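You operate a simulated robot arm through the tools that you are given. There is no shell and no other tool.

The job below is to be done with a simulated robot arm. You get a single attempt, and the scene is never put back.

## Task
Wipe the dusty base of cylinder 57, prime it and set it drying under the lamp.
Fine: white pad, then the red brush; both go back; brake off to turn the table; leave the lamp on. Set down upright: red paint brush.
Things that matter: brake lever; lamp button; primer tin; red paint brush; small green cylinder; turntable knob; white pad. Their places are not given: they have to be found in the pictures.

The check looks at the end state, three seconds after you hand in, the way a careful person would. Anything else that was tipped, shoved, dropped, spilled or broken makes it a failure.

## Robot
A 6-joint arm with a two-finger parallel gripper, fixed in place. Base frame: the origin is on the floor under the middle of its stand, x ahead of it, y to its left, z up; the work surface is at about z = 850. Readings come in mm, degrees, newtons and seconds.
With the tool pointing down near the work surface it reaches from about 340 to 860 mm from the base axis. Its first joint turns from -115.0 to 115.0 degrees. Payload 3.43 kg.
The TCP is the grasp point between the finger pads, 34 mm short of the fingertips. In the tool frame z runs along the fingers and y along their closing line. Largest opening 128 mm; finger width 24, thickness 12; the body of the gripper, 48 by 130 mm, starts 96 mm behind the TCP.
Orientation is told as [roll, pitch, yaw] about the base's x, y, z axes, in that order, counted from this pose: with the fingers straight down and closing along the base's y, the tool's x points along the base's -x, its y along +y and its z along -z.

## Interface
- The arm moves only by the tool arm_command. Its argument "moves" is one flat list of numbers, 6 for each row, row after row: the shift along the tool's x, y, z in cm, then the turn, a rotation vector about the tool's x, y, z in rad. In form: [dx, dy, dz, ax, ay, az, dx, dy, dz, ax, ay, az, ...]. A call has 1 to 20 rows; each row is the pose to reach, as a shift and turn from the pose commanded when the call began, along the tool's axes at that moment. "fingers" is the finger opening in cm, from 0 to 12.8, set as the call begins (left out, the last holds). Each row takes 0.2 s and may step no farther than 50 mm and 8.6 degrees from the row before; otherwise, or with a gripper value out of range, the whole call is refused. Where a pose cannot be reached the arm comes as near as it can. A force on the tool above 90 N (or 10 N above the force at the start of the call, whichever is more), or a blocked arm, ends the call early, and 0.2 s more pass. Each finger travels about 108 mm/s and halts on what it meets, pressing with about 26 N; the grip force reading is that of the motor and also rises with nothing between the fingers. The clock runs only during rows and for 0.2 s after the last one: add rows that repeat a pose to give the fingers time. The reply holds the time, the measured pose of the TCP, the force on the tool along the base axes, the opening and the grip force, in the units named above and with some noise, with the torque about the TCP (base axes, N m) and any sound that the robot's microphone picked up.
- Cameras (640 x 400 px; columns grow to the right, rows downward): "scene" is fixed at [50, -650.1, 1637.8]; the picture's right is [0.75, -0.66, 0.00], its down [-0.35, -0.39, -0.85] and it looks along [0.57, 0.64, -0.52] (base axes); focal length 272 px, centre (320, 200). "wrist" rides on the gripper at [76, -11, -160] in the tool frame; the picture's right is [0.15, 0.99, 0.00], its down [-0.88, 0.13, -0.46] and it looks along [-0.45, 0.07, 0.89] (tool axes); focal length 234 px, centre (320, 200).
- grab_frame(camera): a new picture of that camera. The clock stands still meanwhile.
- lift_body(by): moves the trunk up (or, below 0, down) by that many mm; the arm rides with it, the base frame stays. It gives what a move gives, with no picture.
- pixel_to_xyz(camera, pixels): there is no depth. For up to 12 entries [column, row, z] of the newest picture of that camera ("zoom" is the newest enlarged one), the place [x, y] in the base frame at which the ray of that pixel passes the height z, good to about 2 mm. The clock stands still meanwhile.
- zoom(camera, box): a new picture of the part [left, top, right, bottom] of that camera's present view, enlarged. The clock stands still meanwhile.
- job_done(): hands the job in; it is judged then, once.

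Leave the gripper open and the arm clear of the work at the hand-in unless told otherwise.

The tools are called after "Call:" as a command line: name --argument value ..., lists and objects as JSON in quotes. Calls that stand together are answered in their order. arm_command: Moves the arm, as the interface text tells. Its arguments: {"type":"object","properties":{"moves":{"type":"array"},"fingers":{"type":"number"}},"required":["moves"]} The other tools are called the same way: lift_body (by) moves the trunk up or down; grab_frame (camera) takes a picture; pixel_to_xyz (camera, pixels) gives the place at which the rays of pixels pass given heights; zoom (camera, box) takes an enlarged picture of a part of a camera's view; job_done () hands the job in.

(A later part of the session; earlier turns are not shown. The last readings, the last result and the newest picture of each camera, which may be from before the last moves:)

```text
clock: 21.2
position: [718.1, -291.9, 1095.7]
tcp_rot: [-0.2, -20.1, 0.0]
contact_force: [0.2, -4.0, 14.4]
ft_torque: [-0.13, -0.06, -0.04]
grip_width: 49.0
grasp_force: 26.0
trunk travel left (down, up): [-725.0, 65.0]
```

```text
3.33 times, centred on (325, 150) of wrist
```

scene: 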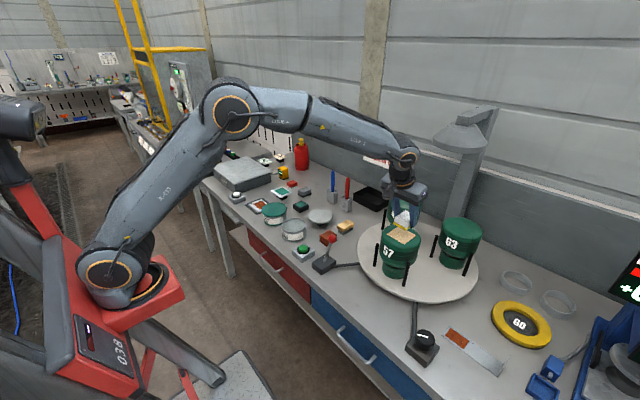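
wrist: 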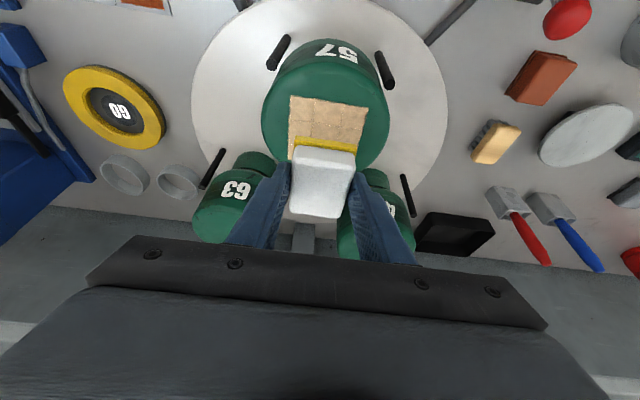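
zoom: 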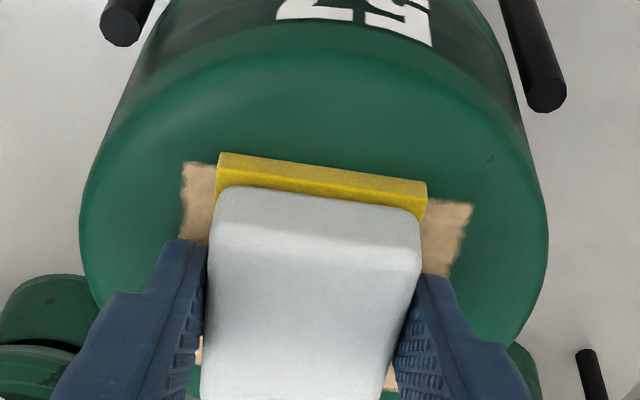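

The force is 14 N at the centre. I'll continue the sweep to the +y side and then look at the uncovered −y half.

Call:
arm_command --moves '[0, 0.5, 0, 0, 0, 0, 0, 1.0, 0, 0, 0, 0, 0, 1.5, 0, 0, 0, 0, 0, 2.0, 0, 0, 0, 0, 0, 2.6, 0, 0, 0, 0]'

Call:
zoom --camera "wrist" --box '[220, 90, 400, 230]'

Call:
zoom --camera "scene" --box '[365, 195, 445, 295]'

```text
clock: 22.4
position: [719.3, -265.4, 1094.4]
tcp_rot: [-0.2, -20.1, 0.0]
contact_force: [-0.4, -5.4, 17.8]
ft_torque: [-0.21, -0.17, -0.09]
grip_width: 49.0
grasp_force: 25.7
trunk travel left (down, up): [-725.0, 65.0]
```

```text
2.86 times, centred on (310, 160) of wrist
```

zoom: 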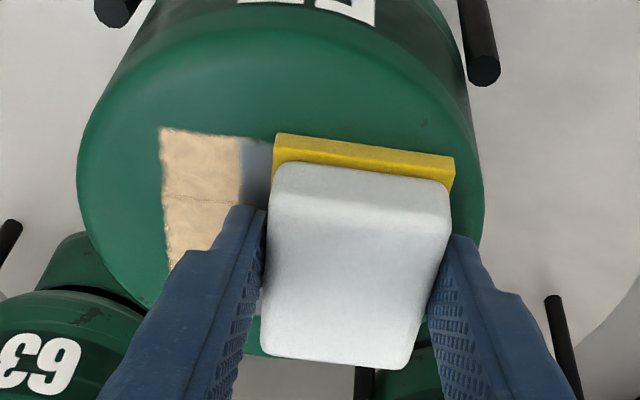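

```text
4.00 times, centred on (405, 245) of scene
```

zoom: 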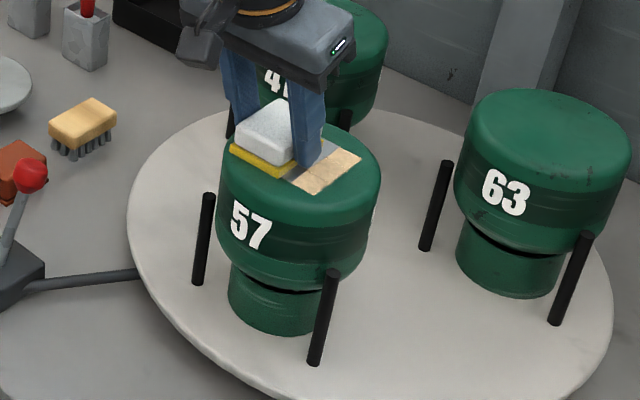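

The middle strip is now wiping clean, with grey metal visible. So wiping needs roughly 10+ N. I'll sweep back toward −y in short segments, watching the force.

Call:
arm_command --moves '[0, -0.5, 0, 0, 0, 0, 0, -1.0, 0, 0, 0, 0, 0, -1.5, 0, 0, 0, 0, 0, -2.0, 0, 0, 0, 0, 0, -2.6, 0, 0, 0, 0]'

Call:
zoom --camera "wrist" --box '[220, 90, 400, 230]'

Call:
zoom --camera "scene" --box '[365, 195, 445, 295]'

```text
clock: 23.6
position: [717.7, -290.5, 1094.3]
tcp_rot: [-0.2, -20.1, -0.1]
contact_force: [-0.7, 3.7, 11.1]
ft_torque: [0.2, -0.05, 0.06]
grip_width: 48.9
grasp_force: 26.3
trunk travel left (down, up): [-725.0, 65.0]
```

```text
2.86 times, centred on (310, 160) of wrist
```

zoom: 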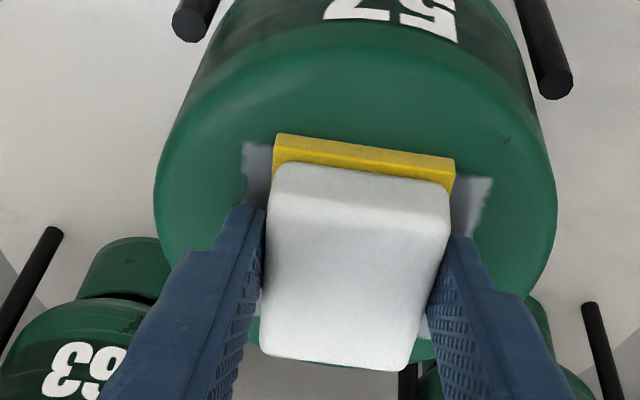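

```text
4.00 times, centred on (405, 245) of scene
```

zoom: 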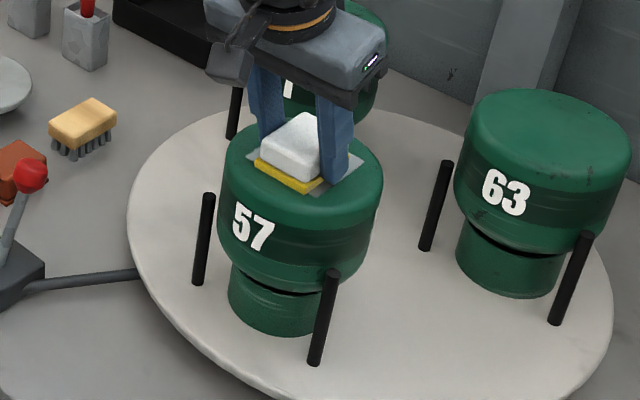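

Both sides now show clean grey metal. I'll do a short −y sweep, shift 10 mm toward the back edge, sweep back to centre, then lift and inspect.

Call:
arm_command --moves '[0, -0.5, 0, 0, 0, 0, 0, -1.0, 0, 0, 0, 0, 0, -1.5, 0, 0, 0, 0, -0.47, -1.5, 0.171, 0, 0, 0, -0.94, -1.5, 0.342, 0, 0, 0, -0.94, -1.0, 0.342, 0, 0, 0, -0.94, -0.5, 0.342, 0, 0, 0, -0.94, 0, 0.342, 0, 0, 0]'

Call:
arm_command --moves '[0, 0.5, 0, 0, 0, 0, 0, 1.0, 0, 0, 0, 0, 0, 1.5, 0, 0, 0, 0, 0, 1.0, 0, 0, 0, 0, 0, 0.5, 0, 0, 0, 0, 0, 0, 0, 0, 0, 0]'

Call:
zoom --camera "scene" --box '[365, 195, 445, 295]'

```text
clock: 25.4
position: [729.0, -291.4, 1093.2]
tcp_rot: [-0.2, -20.0, -0.1]
contact_force: [-0.7, 0.3, -0.3]
ft_torque: [0.0, -0.04, 0.0]
grip_width: 49.2
grasp_force: 25.4
trunk travel left (down, up): [-725.0, 65.0]
```

```text
clock: 26.8
position: [729.0, -290.7, 1093.5]
tcp_rot: [-0.1, -20.0, 0.1]
contact_force: [0.5, -0.1, 1.1]
ft_torque: [0.01, 0.03, 0.01]
grip_width: 48.9
grasp_force: 26.3
trunk travel left (down, up): [-725.0, 65.0]
```

```text
4.00 times, centred on (405, 245) of scene
```

zoom: 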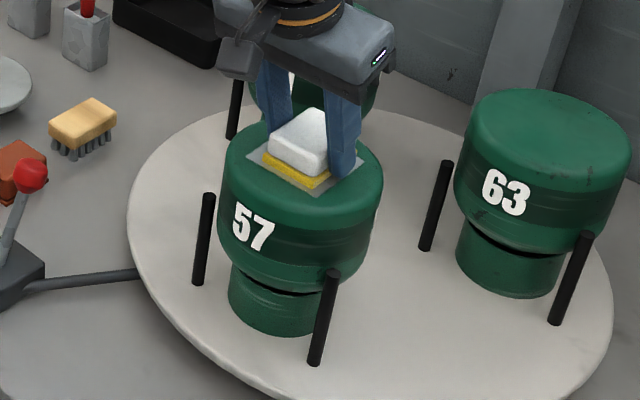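

The front edge is clean. I'll lift 60 mm and move back 50 mm to inspect the whole patch.

Call:
arm_command --moves '[-0.34, 0, -0.94, 0, 0, 0, -1.03, 0, -2.82, 0, 0, 0, -2.05, 0, -5.64, 0, 0, 0, 0.3, 0, -6.5, 0, 0, 0, 2.65, 0, -7.35, 0, 0, 0, 2.65, 0, -7.35, 0, 0, 0]'

Call:
grab_frame --camera "wrist"

Call:
zoom --camera "wrist" --box '[220, 60, 400, 200]'

Call:
zoom --camera "scene" --box '[365, 195, 445, 295]'

```text
clock: 28.2
position: [678.4, -289.5, 1153.5]
tcp_rot: [-0.3, -20.0, 0.1]
contact_force: [0.1, 0.3, -0.1]
ft_torque: [0.02, 0.03, 0.0]
grip_width: 49.1
grasp_force: 26.0
trunk travel left (down, up): [-725.0, 65.0]
```

```text
taken
```

wrist: 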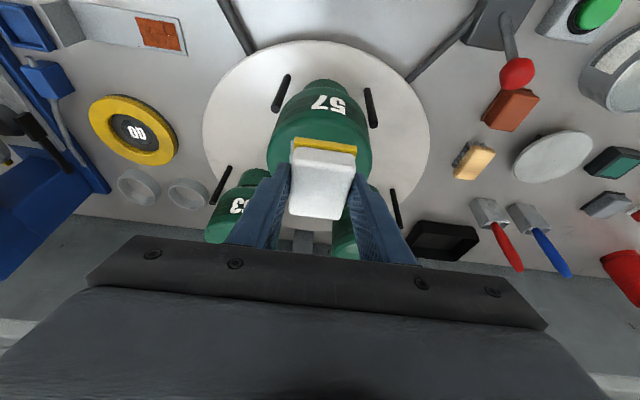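

```text
2.86 times, centred on (310, 130) of wrist
```

zoom: 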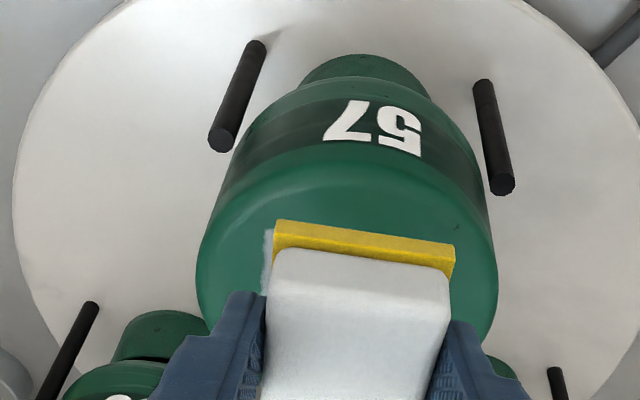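

```text
4.00 times, centred on (405, 245) of scene
```

zoom: 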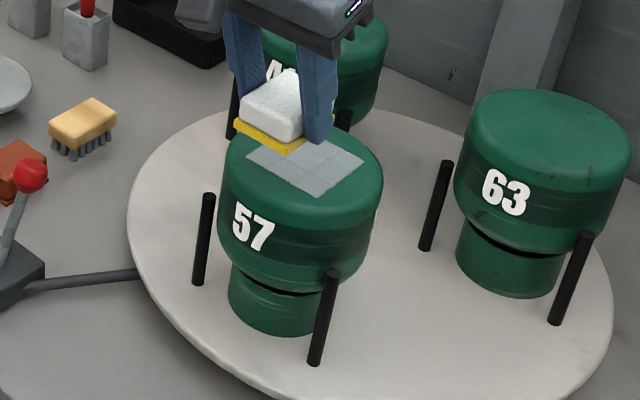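

The visible part of the patch is clean grey. I'll move aside by +120 mm in y so the whole top can be seen before returning the pad.

Call:
arm_command --moves '[0, 4, 0, 0, 0, 0, 0, 8, 0, 0, 0, 0, 0, 12, 0, 0, 0, 0, 0, 12, 0, 0, 0, 0]'

Call:
zoom --camera "scene" --box '[370, 195, 440, 275]'

Call:
grab_frame --camera "wrist"

```text
clock: 29.2
position: [679.4, -171.8, 1154.0]
tcp_rot: [-0.2, -20.1, -0.2]
contact_force: [0.4, 0.3, -0.4]
ft_torque: [-0.05, 0.05, -0.01]
grip_width: 49.1
grasp_force: 25.4
trunk travel left (down, up): [-725.0, 65.0]
```

```text
5.00 times, centred on (405, 235) of scene
```

zoom: 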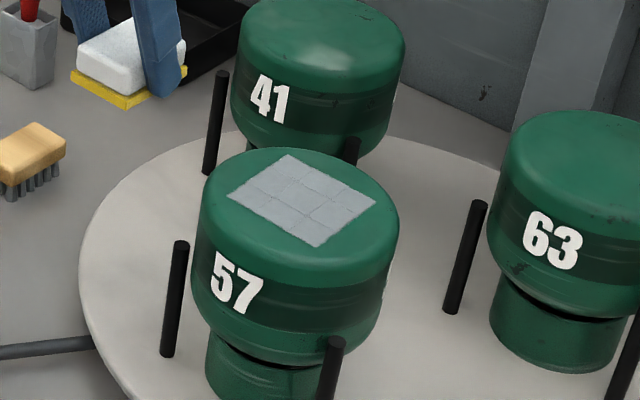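

```text
taken
```

wrist: 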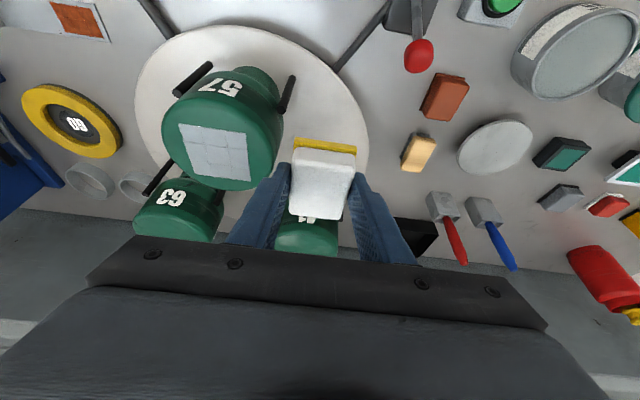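

All nine cells are clean and 57 is still standing upright. I'll return the pad by reversing my commanded path to the exact pick-up pose. First I'll go above it, then down to 20 mm above.

Call:
arm_command --moves '[-2.874, 2.9, 2.026, 0, 0, 0, -5.748, 5.8, 4.052, 0, 0, 0, -8.622, 8.7, 6.078, 0, 0, 0, -11.495, 11.6, 8.104, 0, 0, 0, -14.369, 14.5, 10.13, 0, 0, 0, -17.243, 17.4, 12.156, 0, 0, 0, -20.117, 20.3, 14.182, 0, 0, 0, -18.578, 20.3, 18.41, 0, 0, 0, -17.039, 20.3, 22.638, 0, 0, 0, -15.5, 20.3, 26.866, 0, 0, 0, -13.961, 20.3, 31.093, 0, 0, 0, -13.961, 20.3, 31.093, 0, 0, 0]'

Call:
grab_frame --camera "wrist"

```text
clock: 31.8
position: [917.2, 30.2, 909.6]
tcp_rot: [-0.2, -19.9, 0.0]
contact_force: [0.4, 0.6, 0.0]
ft_torque: [0.04, 0.01, 0.04]
grip_width: 48.7
grasp_force: 25.3
trunk travel left (down, up): [-725.0, 65.0]
```

```text
taken
```

wrist: 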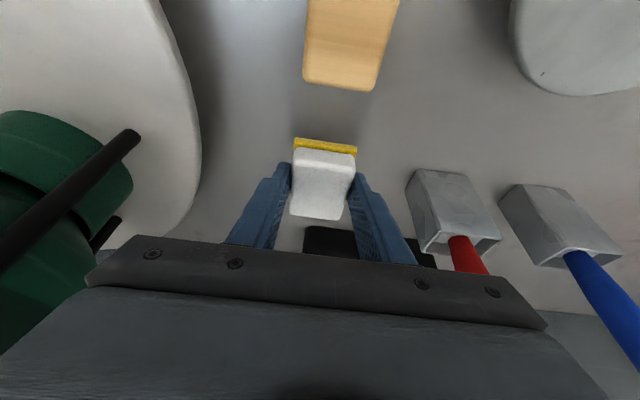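

The pad is 20 mm above its spot. I'll lower it to about 1 mm above the pick-up height and check the force.

Call:
arm_command --moves '[0.33, 0, 0.91, 0, 0, 0, 0.55, 0, 1.5, 0, 0, 0, 0.65, 0, 1.785, 0, 0, 0]'

Call:
arm_command --moves '[0.034, 0, 0.094, 0, 0, 0, 0.034, 0, 0.094, 0, 0, 0]'

```text
clock: 32.6
position: [917.0, 31.0, 890.0]
tcp_rot: [-0.2, -20.0, 0.0]
contact_force: [-0.2, -0.3, -0.8]
ft_torque: [0.01, -0.01, -0.02]
grip_width: 48.7
grasp_force: 25.6
trunk travel left (down, up): [-725.0, 65.0]
```

```text
clock: 33.2
position: [915.8, 31.7, 889.1]
tcp_rot: [-0.1, -20.0, 0.0]
contact_force: [-0.2, 0.2, -0.5]
ft_torque: [0.04, 0.01, 0.0]
grip_width: 49.0
grasp_force: 26.1
trunk travel left (down, up): [-725.0, 65.0]
```

I'm at the original height and there's no upward force, so the pad may have crept slightly in the grip. I'll lower in 0.7 mm steps until a light touch.

Call:
arm_command --moves '[0.024, 0, 0.066, 0, 0, 0, 0.024, 0, 0.066, 0, 0, 0]'

Call:
zoom --camera "wrist" --box '[260, 110, 390, 230]'

```text
clock: 33.8
position: [916.7, 30.1, 888.1]
tcp_rot: [-0.1, -20.0, 0.0]
contact_force: [-0.3, 0.7, -0.8]
ft_torque: [-0.02, 0.01, 0.01]
grip_width: 49.1
grasp_force: 26.1
trunk travel left (down, up): [-725.0, 65.0]
```

```text
3.33 times, centred on (325, 170) of wrist
```

zoom: 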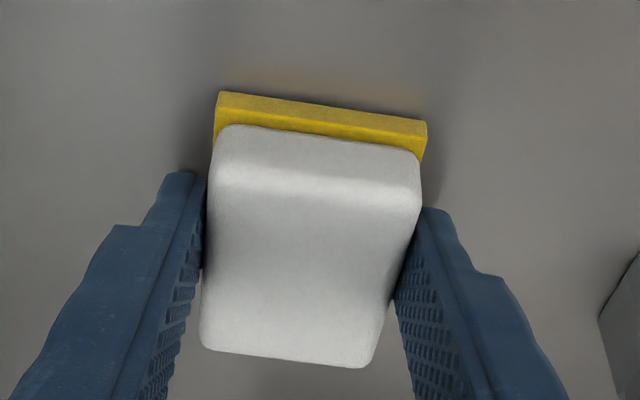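

There's still no contact, so the gap must be tiny. I'll take one more 0.7 mm step, then open the fingers gently to 75 mm.

Call:
arm_command --moves '[0.024, 0, 0.066, 0, 0, 0, 0.024, 0, 0.066, 0, 0, 0]'

Call:
arm_command --moves '[0, 0, 0, 0, 0, 0, 0, 0, 0, 0, 0, 0, 0, 0, 0, 0, 0, 0]' --fingers 7.5

Call:
grab_frame --camera "wrist"

```text
clock: 34.4
position: [917.4, 31.0, 887.1]
tcp_rot: [-0.2, -20.1, 0.0]
contact_force: [0.1, 0.6, -0.9]
ft_torque: [-0.04, -0.01, 0.02]
grip_width: 49.0
grasp_force: 26.2
trunk travel left (down, up): [-725.0, 65.0]
```

```text
clock: 35.2
position: [917.4, 30.7, 887.5]
tcp_rot: [-0.2, -20.0, 0.0]
contact_force: [-0.2, -0.3, 1.5]
ft_torque: [0.01, 0.01, -0.01]
grip_width: 75.0
grasp_force: 0.0
trunk travel left (down, up): [-725.0, 65.0]
```

```text
taken
```

wrist: 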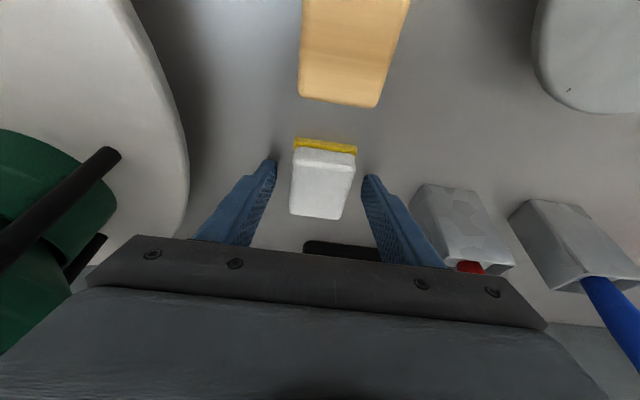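

The pad is back in place and released. I'll back the fingers out along their axis, then move to a pose behind and above the red brush handle: (890, 152, 1100), tilt 30°.

Call:
arm_command --moves '[0, 0, -4, 0, 0, 0, 0, 0, -8, 0, 0, 0, 0, 0, -12, 0, 0, 0, -1.18, 2.99, -14.2, 0, -0.0436, 0, -2.37, 5.99, -16.39, 0, -0.0873, 0, -3.55, 8.98, -18.59, 0, -0.1309, 0, -4.73, 11.97, -20.78, 0, -0.1745, 0, -4.73, 11.97, -20.78, 0, -0.1745, 0]'

Call:
grab_frame --camera "wrist"

Call:
grab_frame --camera "scene"

```text
clock: 37.0
position: [890.9, 150.1, 1098.0]
tcp_rot: [-0.2, -29.9, 0.1]
contact_force: [-0.6, -0.1, 0.2]
ft_torque: [-0.01, 0.01, 0.0]
grip_width: 75.2
grasp_force: 0.1
trunk travel left (down, up): [-725.0, 65.0]
```

```text
taken
```

wrist: 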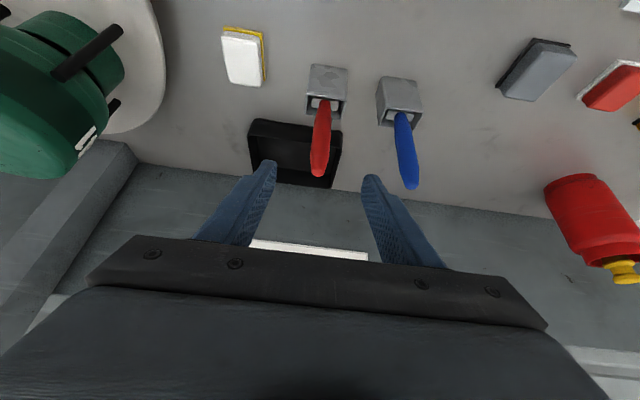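

```text
taken
```

scene: 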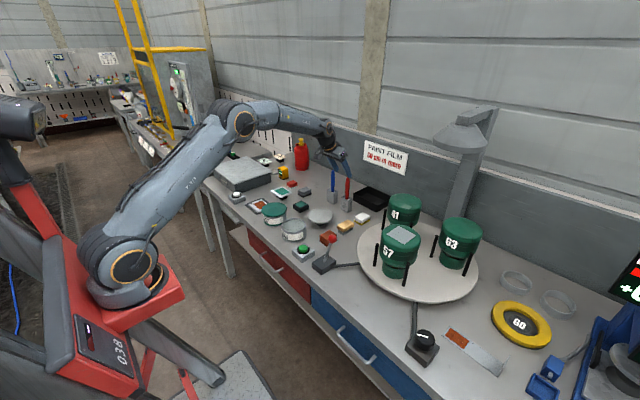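

The red handle is between the fingers' line at wrist (320,140), the blue at (405,150). I'll zoom in to find the exact handle position.

Call:
zoom --camera "wrist" --box '[250, 50, 440, 200]'

Call:
pixel_to_xyz --camera "wrist" --pixels '[[317, 172, 1033], [320, 140, 985], [323, 112, 940], [313, 140, 985], [329, 140, 985], [410, 183, 1033], [401, 120, 940]]'

```text
2.67 times, centred on (345, 125) of wrist
```

zoom: 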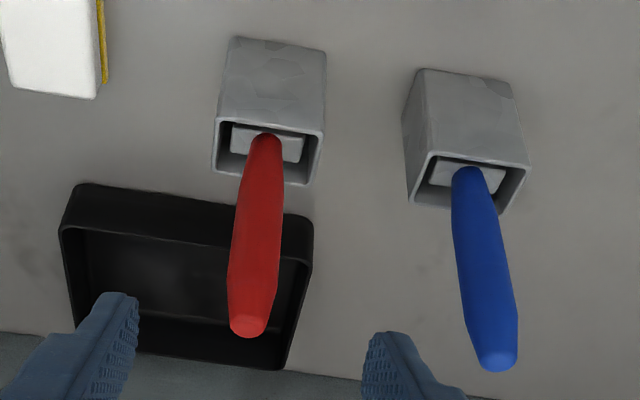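

```text
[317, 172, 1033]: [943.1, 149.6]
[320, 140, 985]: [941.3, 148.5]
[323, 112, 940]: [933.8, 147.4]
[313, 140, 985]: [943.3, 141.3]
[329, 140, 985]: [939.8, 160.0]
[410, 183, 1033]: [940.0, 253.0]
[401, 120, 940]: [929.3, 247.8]
```

The handle is at about (940, 150), 18 mm thick. I'll advance to TCP (940, 150, 990) with the fingers at 60 mm, straddling it.

Call:
arm_command --moves '[0.39, 0, 3.93, 0, 0, 0, 0.77, 0, 7.87, 0, 0, 0, 1.16, 0, 11.8, 0, 0, 0, 1.16, 0, 11.8, 0, 0, 0]' --fingers 6.0

Call:
grab_frame --camera "wrist"

Call:
zoom --camera "scene" --box '[310, 140, 390, 230]'

```text
clock: 38.0
position: [939.8, 150.8, 990.2]
tcp_rot: [-0.2, -30.0, -0.1]
contact_force: [-0.2, 0.1, 0.2]
ft_torque: [-0.01, -0.03, 0.01]
grip_width: 60.1
grasp_force: 0.0
trunk travel left (down, up): [-725.0, 65.0]
```

```text
taken
```

wrist: 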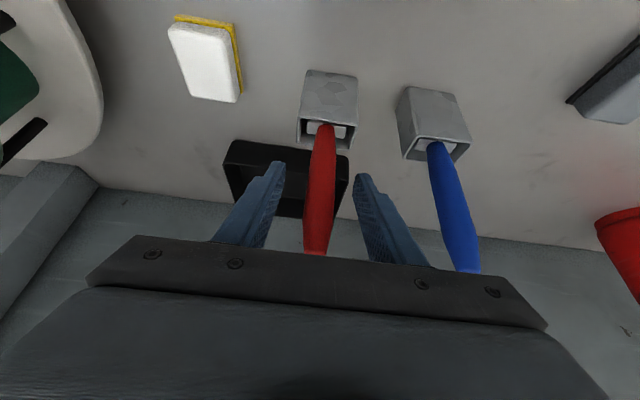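

```text
4.44 times, centred on (350, 185) of scene
```

zoom: 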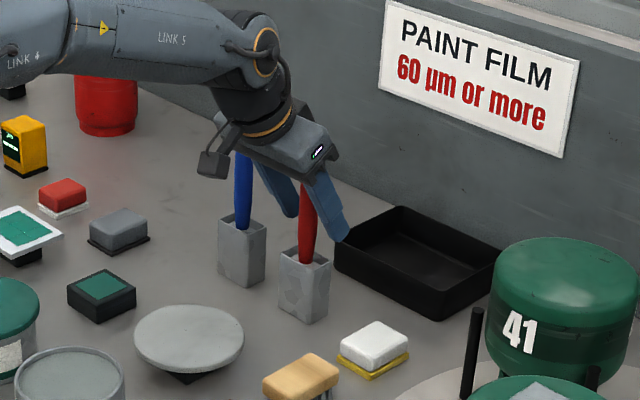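

The handle is centred between the fingers. I'm closing on it.

Call:
arm_command --moves '[0, 0, 0, 0, 0, 0, 0, 0, 0, 0, 0, 0, 0, 0, 0, 0, 0, 0, 0, 0, 0, 0, 0, 0]' --fingers 0.8

Call:
zoom --camera "wrist" --box '[210, 60, 430, 260]'

```text
clock: 39.0
position: [939.5, 149.8, 989.9]
tcp_rot: [-0.3, -30.1, 0.0]
contact_force: [0.2, -0.1, 0.2]
ft_torque: [0.03, 0.01, -0.01]
grip_width: 20.8
grasp_force: 26.5
trunk travel left (down, up): [-725.0, 65.0]
```

```text
2.00 times, centred on (320, 160) of wrist
```

zoom: 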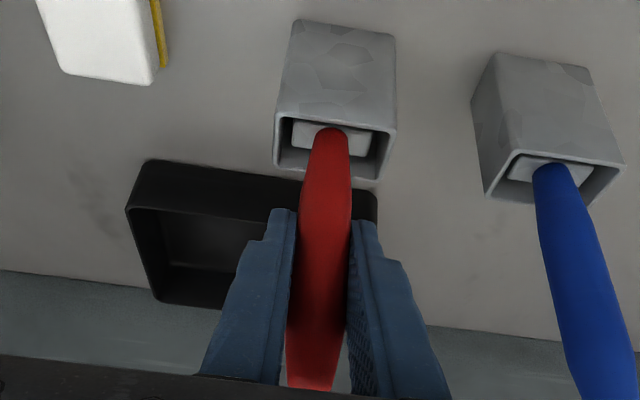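

The brush is gripped at 20.8 mm. Its return pose is TCP (939.7, 150, 990), pitch −30. I'll lift it straight up, first 10 mm, then to 160 mm.

Call:
arm_command --moves '[-0.5, 0, -0.866, 0, 0, 0, -2.0, 0, -3.464, 0, 0, 0, -4.0, 0, -6.928, 0, 0, 0, -6.0, 0, -10.392, 0, 0, 0, -8.0, 0, -13.856, 0, 0, 0, -8.0, 0, -13.856, 0, 0, 0]'

Call:
grab_frame --camera "wrist"

Call:
zoom --camera "scene" --box '[310, 110, 400, 230]'

```text
clock: 40.4
position: [939.5, 150.4, 1151.3]
tcp_rot: [-0.3, -30.0, 0.0]
contact_force: [-0.3, 0.6, -0.1]
ft_torque: [0.01, -0.02, 0.02]
grip_width: 20.5
grasp_force: 25.5
trunk travel left (down, up): [-725.0, 65.0]
```

```text
taken
```

wrist: 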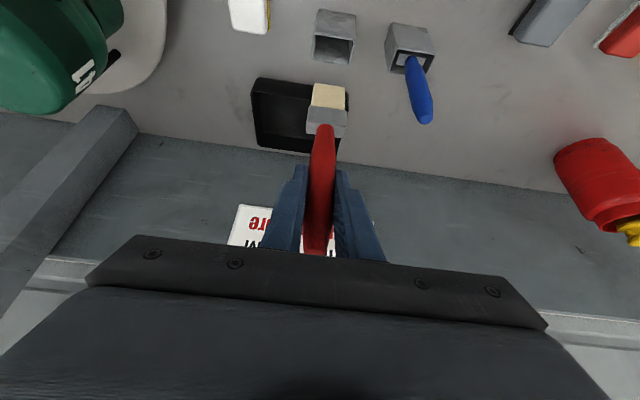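

```text
3.33 times, centred on (355, 170) of scene
```

zoom: 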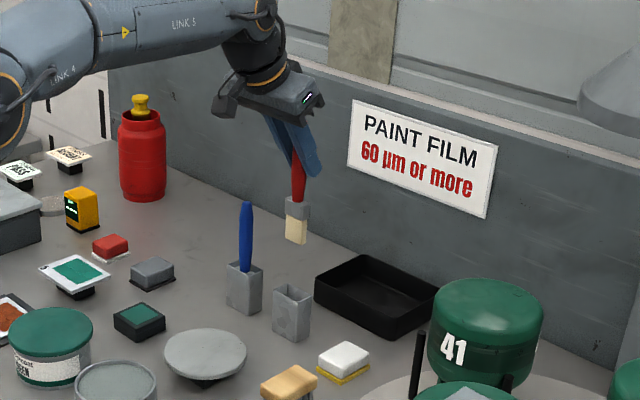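

The brush is out of its holder, with cream bristles below a grey ferrule. I'll work out how far the bristle tip is below the TCP.

Call:
pixel_to_xyz --camera "scene" --pixels '[[348.1, 182.4, 1010], [348.1, 182.4, 1020], [348.1, 182.4, 1030], [348.1, 182.4, 1040]]'

Call:
zoom --camera "wrist" --box '[270, 60, 390, 160]'

Call:
pixel_to_xyz --camera "wrist" --pixels '[[329, 84, 1010], [329, 84, 1020], [329, 84, 1030], [314, 83, 1020], [345, 86, 1020]]'

```text
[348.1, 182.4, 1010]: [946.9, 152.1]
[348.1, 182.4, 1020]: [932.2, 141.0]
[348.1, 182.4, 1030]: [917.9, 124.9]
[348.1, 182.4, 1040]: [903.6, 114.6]
```

```text
4.00 times, centred on (330, 110) of wrist
```

zoom: 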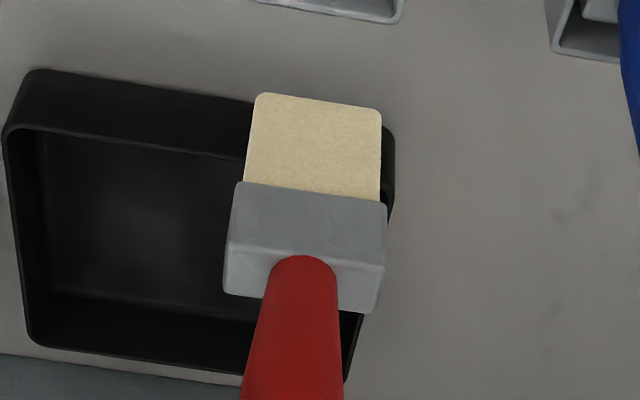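

```text
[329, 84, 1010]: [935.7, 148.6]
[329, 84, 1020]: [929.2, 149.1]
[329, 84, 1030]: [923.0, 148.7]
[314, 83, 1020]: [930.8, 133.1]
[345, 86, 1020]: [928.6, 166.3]
```

The bristle tip is about 138 mm below the TCP, and the brush is about 33 mm wide in y. From earlier pictures the primer tin's centre triangulates to about (608, 161), with its rim about z 902 and radius about 57. I'll carry the brush at height to above the tin.

Call:
arm_command --moves '[4.101, 0.151, -2.368, 0, 0, 0, 8.203, 0.303, -4.736, 0, 0, 0, 12.304, 0.454, -7.104, 0, 0, 0, 16.406, 0.606, -9.471, 0, 0, 0, 20.507, 0.757, -11.839, 0, 0, 0, 24.609, 0.909, -14.207, 0, 0, 0, 28.71, 1.06, -16.575, 0, 0, 0, 28.71, 1.06, -16.575, 0, 0, 0]'

Call:
grab_frame --camera "wrist"

Call:
grab_frame --camera "scene"

```text
clock: 42.2
position: [606.2, 162.8, 1149.4]
tcp_rot: [-0.2, -30.1, 0.0]
contact_force: [0.1, 0.3, -0.9]
ft_torque: [-0.05, -0.01, -0.01]
grip_width: 20.4
grasp_force: 25.7
trunk travel left (down, up): [-725.0, 65.0]
```

```text
taken
```

wrist: 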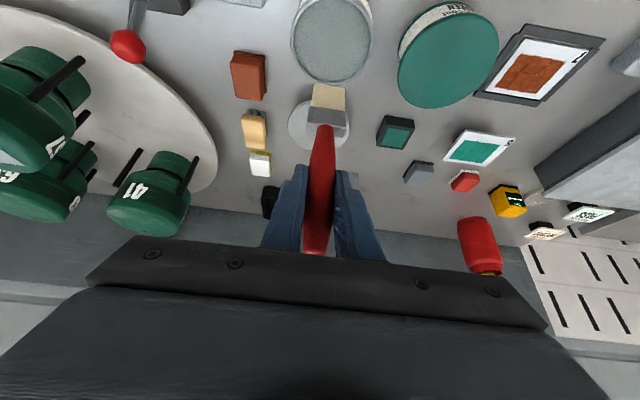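

```text
taken
```

scene: 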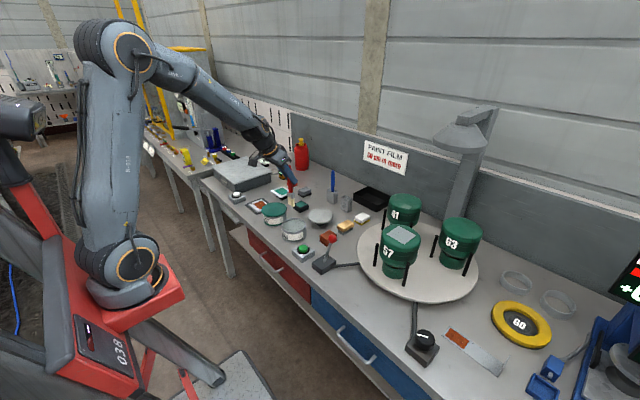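

The tin is visible at wrist (332,38), directly in front of the brush. I'll zoom in for its rim.

Call:
zoom --camera "wrist" --box '[260, 0, 420, 150]'

Call:
zoom --camera "scene" --box '[250, 160, 340, 260]'

Call:
pixel_to_xyz --camera "wrist" --pixels '[[291, 37, 902], [373, 40, 902], [330, 84, 902], [332, 38, 902]]'

Call:
pixel_to_xyz --camera "scene" --pixels '[[294, 226, 902], [281.5, 226, 902], [306, 226, 902]]'

```text
2.67 times, centred on (340, 75) of wrist
```

zoom: 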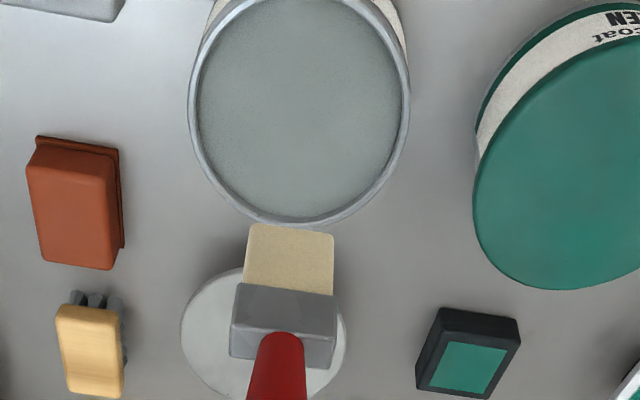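

```text
4.00 times, centred on (295, 210) of scene
```

zoom: 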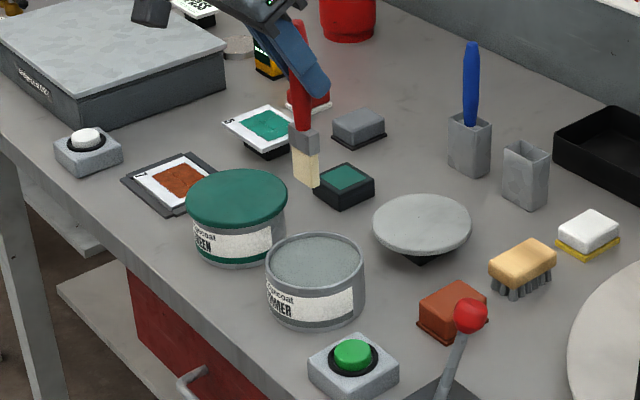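

```text
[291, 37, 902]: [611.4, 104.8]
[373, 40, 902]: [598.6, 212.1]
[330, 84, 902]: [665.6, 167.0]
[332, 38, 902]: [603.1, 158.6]
```

```text
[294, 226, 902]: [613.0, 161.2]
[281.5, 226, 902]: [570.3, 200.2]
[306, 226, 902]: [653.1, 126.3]
```

The tin's centre is confirmed at about (608, 159). The brush is right over it. I'll lower until the bristles are just above the rim (TCP z≈1048) and check.

Call:
arm_command --moves '[1.7, -0.1, 2.94, 0, 0, 0, 3.4, -0.2, 5.89, 0, 0, 0, 5.1, -0.2, 8.83, 0, 0, 0, 5.1, -0.2, 8.83, 0, 0, 0]'

Call:
zoom --camera "scene" --box '[250, 180, 340, 270]'

Call:
grab_frame --camera "wrist"

```text
clock: 43.2
position: [607.4, 158.9, 1049.2]
tcp_rot: [-0.2, -29.9, -0.1]
contact_force: [-0.2, 0.1, -0.4]
ft_torque: [0.02, 0.02, 0.03]
grip_width: 20.6
grasp_force: 26.6
trunk travel left (down, up): [-725.0, 65.0]
```

```text
4.44 times, centred on (295, 225) of scene
```

zoom: 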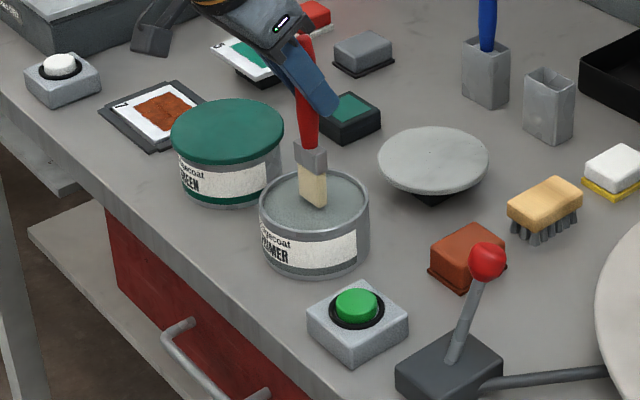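

```text
taken
```

wrist: 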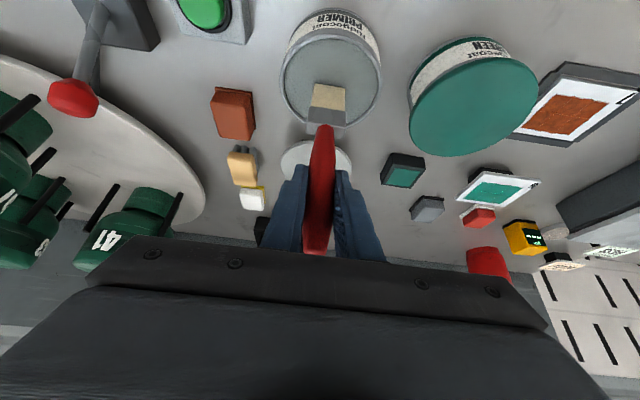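

The bristles are over the tin's opening at wrist (328,95). I'll lower another 26 mm to dip into the primer.

Call:
arm_command --moves '[0.5, 0, 0.866, 0, 0, 0, 0.9, 0, 1.56, 0, 0, 0, 1.3, 0, 2.25, 0, 0, 0, 1.3, 0, 2.25, 0, 0, 0]'

Call:
zoom --camera "scene" --box '[265, 190, 335, 260]'

Call:
zoom --camera "wrist" --box '[260, 20, 400, 140]'

```text
clock: 44.2
position: [608.3, 159.5, 1023.0]
tcp_rot: [-0.2, -30.1, 0.0]
contact_force: [2.5, -0.9, 17.0]
ft_torque: [-0.03, -0.29, 0.01]
grip_width: 20.5
grasp_force: 25.5
trunk travel left (down, up): [-725.0, 65.0]
```

```text
5.71 times, centred on (300, 225) of scene
```

zoom: 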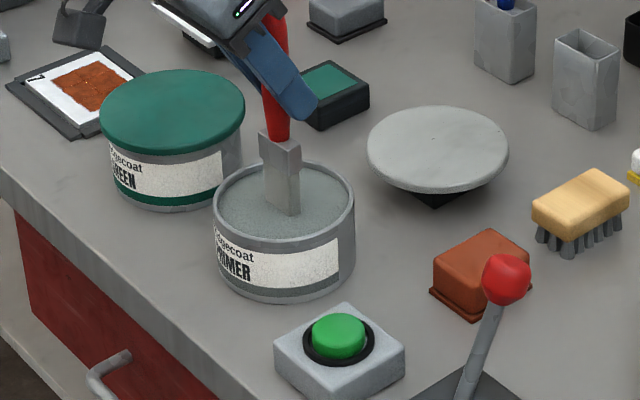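

```text
3.33 times, centred on (330, 80) of wrist
```

zoom: 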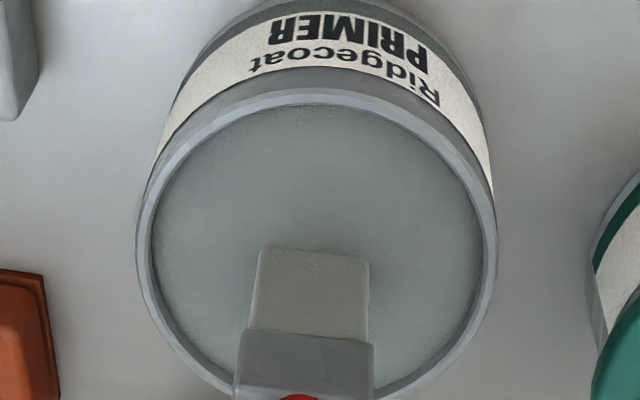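

The bristles turned primer grey at contact (17 N), so the brush is loaded. I'll lift straight up to TCP z≈1240.

Call:
arm_command --moves '[-0.5, 0, -0.866, 0, 0, 0, -2.2, 0, -3.8, 0, 0, 0, -4.375, 0, -7.57, 0, 0, 0, -6.55, 0, -11.34, 0, 0, 0, -8.725, 0, -15.11, 0, 0, 0, -10.9, 0, -18.88, 0, 0, 0, -10.9, 0, -18.88, 0, 0, 0]'

Call:
grab_frame --camera "wrist"

Call:
zoom --camera "scene" --box '[255, 120, 345, 250]'

```text
clock: 45.8
position: [608.5, 160.7, 1241.7]
tcp_rot: [-0.3, -30.0, 0.1]
contact_force: [0.6, -1.2, -0.5]
ft_torque: [0.0, 0.03, 0.0]
grip_width: 20.6
grasp_force: 25.6
trunk travel left (down, up): [-725.0, 65.0]
```

```text
taken
```

wrist: 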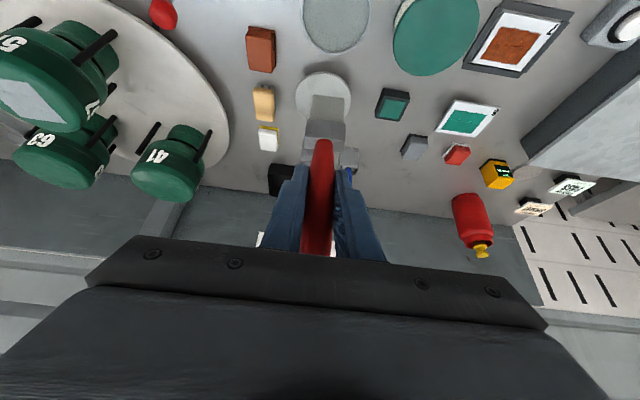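

```text
3.08 times, centred on (300, 185) of scene
```

zoom: 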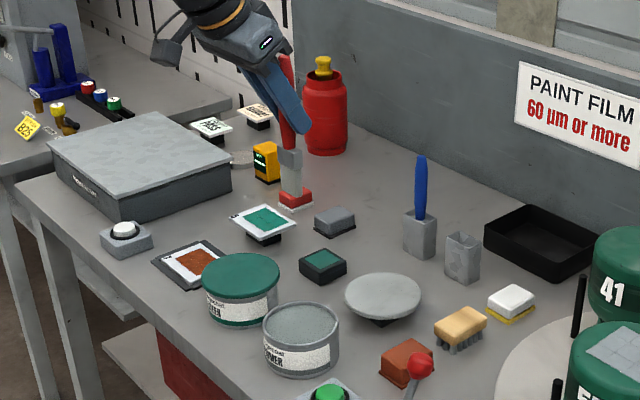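

The brush slid up a little in the grip: the ferrule edge moved from wrist row 124 to about 140. I'll re-measure the bristle tip's position.

Call:
zoom --camera "scene" --box '[270, 140, 310, 200]'

Call:
pixel_to_xyz --camera "scene" --pixels '[[290.3, 183.4, 1100], [290.3, 183.4, 1110], [290.3, 183.4, 1120], [290.3, 183.4, 1130]]'

Call:
zoom --camera "wrist" --box '[280, 70, 380, 170]'

Call:
pixel_to_xyz --camera "wrist" --pixels '[[327, 96, 1100], [327, 96, 1110], [327, 96, 1120], [327, 96, 1130]]'

```text
6.67 times, centred on (290, 170) of scene
```

zoom: 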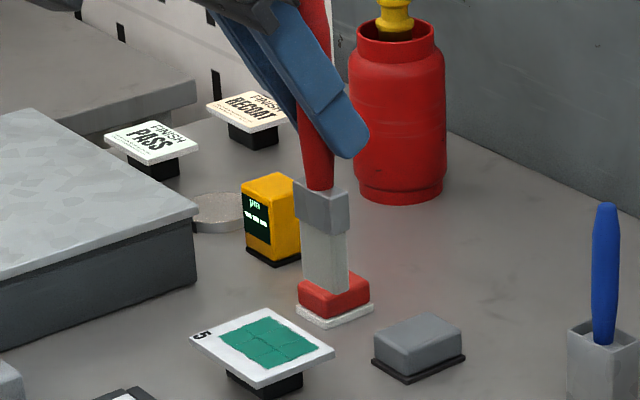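

```text
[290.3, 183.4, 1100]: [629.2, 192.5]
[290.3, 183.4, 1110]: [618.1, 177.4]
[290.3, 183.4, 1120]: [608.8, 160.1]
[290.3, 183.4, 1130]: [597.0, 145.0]
```

```text
4.00 times, centred on (330, 120) of wrist
```

zoom: 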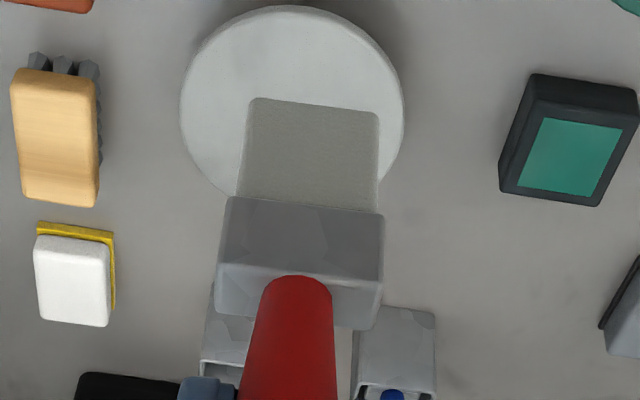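

```text
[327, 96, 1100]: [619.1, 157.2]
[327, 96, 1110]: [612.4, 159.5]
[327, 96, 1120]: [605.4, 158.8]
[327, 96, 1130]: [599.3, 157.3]
```

The bristle tip is now about 121 mm below the TCP. I'll recompute 57's patch corners from the clean scene view before painting: left (386.6,233.4), front (404.4,244.4), right (416.2,235.6), back (398.8,226).

Call:
grab_frame --camera "scene"

Call:
pixel_to_xyz --camera "scene" --pixels '[[386.6, 233.4, 1057], [404.4, 244.4, 1057], [416.2, 235.6, 1057], [398.8, 226, 1057], [386.6, 233.4, 1050], [404.4, 244.4, 1050], [416.2, 235.6, 1050], [398.8, 226, 1050]]'

Call:
zoom --camera "scene" --box '[370, 205, 440, 275]'

```text
taken
```

scene: 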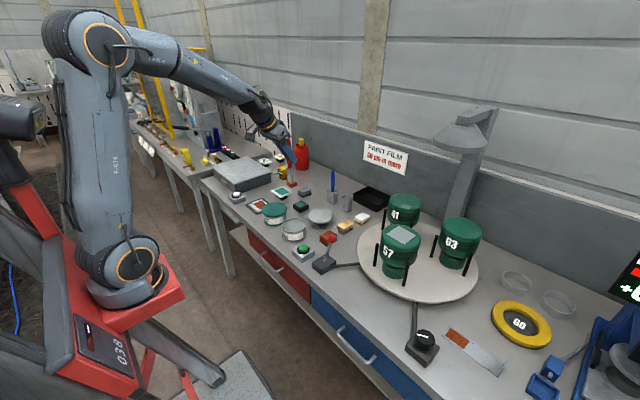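

```text
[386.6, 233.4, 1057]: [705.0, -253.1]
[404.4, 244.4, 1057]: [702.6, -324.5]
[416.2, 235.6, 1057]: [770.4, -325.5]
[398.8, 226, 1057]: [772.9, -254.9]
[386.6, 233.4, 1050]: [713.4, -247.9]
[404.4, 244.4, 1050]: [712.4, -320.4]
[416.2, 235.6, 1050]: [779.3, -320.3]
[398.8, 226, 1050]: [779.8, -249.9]
```

```text
5.71 times, centred on (405, 240) of scene
```

zoom: 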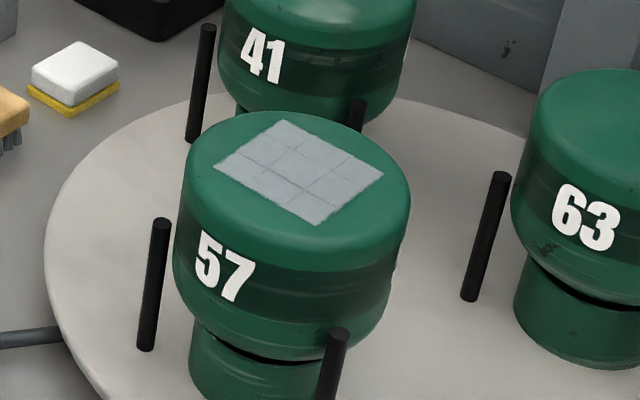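

The patch spans x 702–770 and y −325…−255 at z≈1056. It matches earlier, so the cylinder hasn't moved. I'll carry the loaded brush at height to above the front of the first lane, (700, −313, 1240).

Call:
arm_command --moves '[-0.797, -4.73, 0.46, 0, 0, 0, -1.594, -9.46, 0.92, 0, 0, 0, -2.391, -14.19, 1.38, 0, 0, 0, -3.188, -18.92, 1.84, 0, 0, 0, -3.985, -23.65, 2.3, 0, 0, 0, -4.782, -28.38, 2.76, 0, 0, 0, -5.579, -33.11, 3.22, 0, 0, 0, -6.376, -37.84, 3.68, 0, 0, 0, -7.173, -42.57, 4.14, 0, 0, 0, -7.97, -47.3, 4.6, 0, 0, 0, -7.97, -47.3, 4.6, 0, 0, 0]'

Call:
grab_frame --camera "wrist"

Call:
zoom --camera "scene" --box '[350, 150, 450, 280]'

```text
clock: 48.2
position: [699.5, -314.8, 1241.9]
tcp_rot: [-0.2, -30.0, 0.0]
contact_force: [-0.4, -0.1, -0.5]
ft_torque: [0.0, -0.02, 0.02]
grip_width: 20.6
grasp_force: 25.6
trunk travel left (down, up): [-725.0, 65.0]
```

```text
taken
```

wrist: 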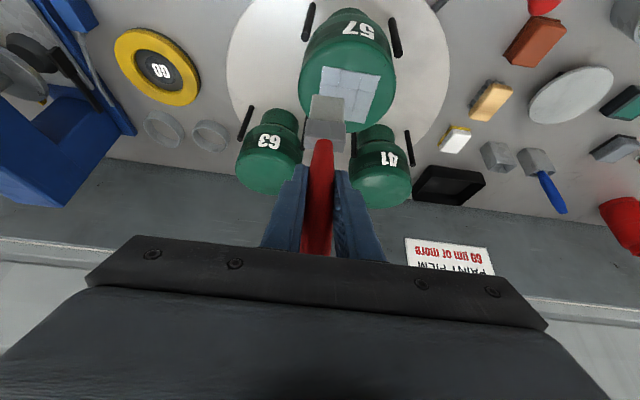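

```text
3.08 times, centred on (400, 215) of scene
```

zoom: 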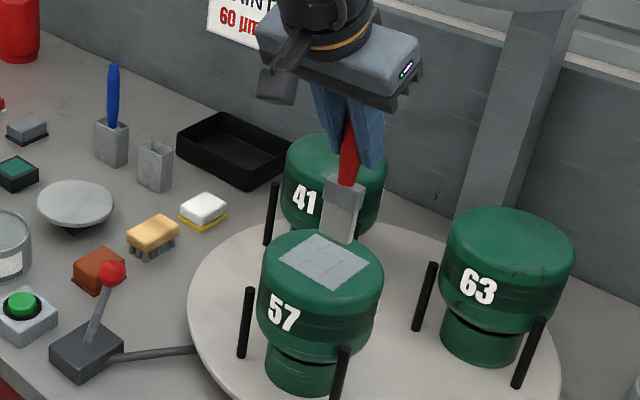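

The brush is over the lane. I'll lower 50 mm, to about 12 mm above the top, then take small steps.

Call:
arm_command --moves '[1.25, 0, 2.165, 0, 0, 0, 2.5, 0, 4.33, 0, 0, 0, 2.5, 0, 4.33, 0, 0, 0]'

Call:
zoom --camera "scene" --box '[370, 190, 440, 260]'

Call:
zoom --camera "wrist" --box '[250, 30, 420, 170]'

```text
clock: 49.0
position: [698.7, -313.8, 1193.1]
tcp_rot: [-0.2, -30.1, 0.0]
contact_force: [0.5, -0.2, -0.6]
ft_torque: [0.03, -0.02, -0.01]
grip_width: 20.6
grasp_force: 25.8
trunk travel left (down, up): [-725.0, 65.0]
```

```text
5.71 times, centred on (405, 225) of scene
```

zoom: 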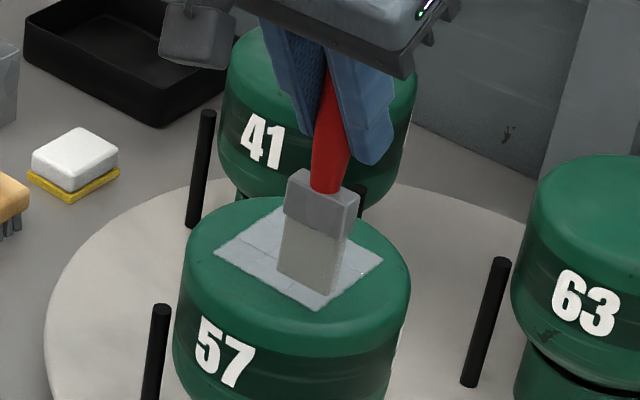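

```text
2.86 times, centred on (335, 100) of wrist
```

zoom: 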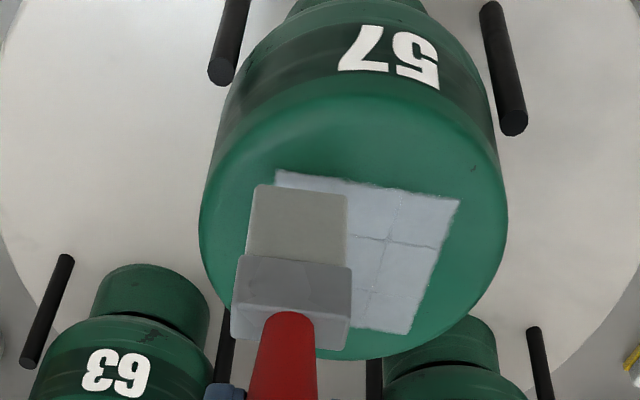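

There's no contact yet. I'll step down 5 mm, then 3 mm, reading forces.

Call:
arm_command --moves '[0.25, 0, 0.433, 0, 0, 0, 0.25, 0, 0.433, 0, 0, 0]'

Call:
arm_command --moves '[0.15, 0, 0.26, 0, 0, 0, 0.15, 0, 0.26, 0, 0, 0]'

Call:
arm_command --moves '[0.1, 0, 0.173, 0, 0, 0, 0.1, 0, 0.173, 0, 0, 0]'

```text
clock: 49.6
position: [698.8, -314.6, 1188.0]
tcp_rot: [-0.2, -30.0, 0.0]
contact_force: [0.1, 0.0, -0.2]
ft_torque: [-0.01, -0.04, -0.01]
grip_width: 21.0
grasp_force: 25.6
trunk travel left (down, up): [-725.0, 65.0]
```

```text
clock: 50.2
position: [698.5, -314.4, 1184.5]
tcp_rot: [-0.3, -30.0, 0.1]
contact_force: [0.6, 0.4, -1.0]
ft_torque: [0.01, 0.03, 0.01]
grip_width: 20.5
grasp_force: 26.0
trunk travel left (down, up): [-725.0, 65.0]
```

```text
clock: 50.8
position: [699.0, -312.7, 1182.3]
tcp_rot: [-0.2, -30.0, 0.0]
contact_force: [0.7, 0.3, -1.0]
ft_torque: [0.01, -0.02, 0.0]
grip_width: 20.5
grasp_force: 26.1
trunk travel left (down, up): [-725.0, 65.0]
```

There's still no contact at z≈1181. I'll continue in 2 mm steps.

Call:
arm_command --moves '[0.1, 0, 0.173, 0, 0, 0, 0.1, 0, 0.173, 0, 0, 0]'

Call:
arm_command --moves '[0.1, 0, 0.173, 0, 0, 0, 0.1, 0, 0.173, 0, 0, 0]'

Call:
zoom --camera "scene" --box '[380, 205, 430, 255]'

```text
clock: 51.4
position: [699.1, -312.6, 1179.3]
tcp_rot: [-0.2, -30.0, 0.0]
contact_force: [0.4, 0.5, -0.4]
ft_torque: [-0.02, 0.0, -0.04]
grip_width: 20.5
grasp_force: 26.8
trunk travel left (down, up): [-725.0, 65.0]
```

```text
clock: 52.0
position: [699.9, -312.3, 1177.8]
tcp_rot: [-0.2, -30.0, 0.0]
contact_force: [0.3, -0.4, 0.4]
ft_torque: [-0.02, -0.01, 0.0]
grip_width: 20.5
grasp_force: 26.7
trunk travel left (down, up): [-725.0, 65.0]
```

```text
8.00 times, centred on (405, 230) of scene
```

zoom: 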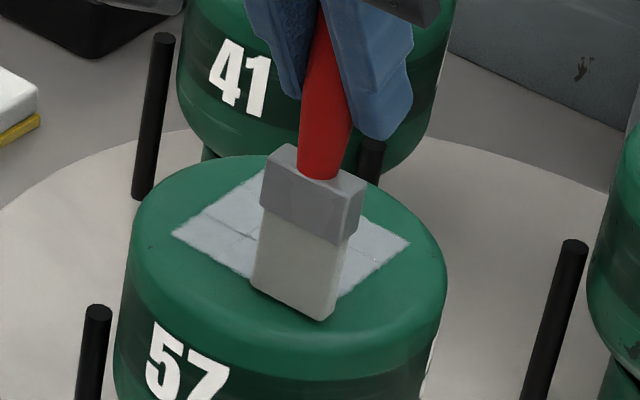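

The bristles look very near the surface at the patch's front edge. I'll take 1.5 mm steps.

Call:
arm_command --moves '[0.075, 0, 0.13, 0, 0, 0, 0.075, 0, 0.13, 0, 0, 0]'

Call:
arm_command --moves '[0.075, 0, 0.13, 0, 0, 0, 0.075, 0, 0.13, 0, 0, 0]'

```text
clock: 52.6
position: [699.7, -313.1, 1176.4]
tcp_rot: [-0.2, -30.0, -0.1]
contact_force: [-0.1, -0.3, -0.8]
ft_torque: [0.02, 0.0, -0.04]
grip_width: 20.6
grasp_force: 26.3
trunk travel left (down, up): [-725.0, 65.0]
```

```text
clock: 53.2
position: [697.9, -313.2, 1175.3]
tcp_rot: [-0.2, -30.0, -0.1]
contact_force: [-0.4, -0.1, 0.6]
ft_torque: [0.02, 0.01, 0.02]
grip_width: 20.7
grasp_force: 26.3
trunk travel left (down, up): [-725.0, 65.0]
```

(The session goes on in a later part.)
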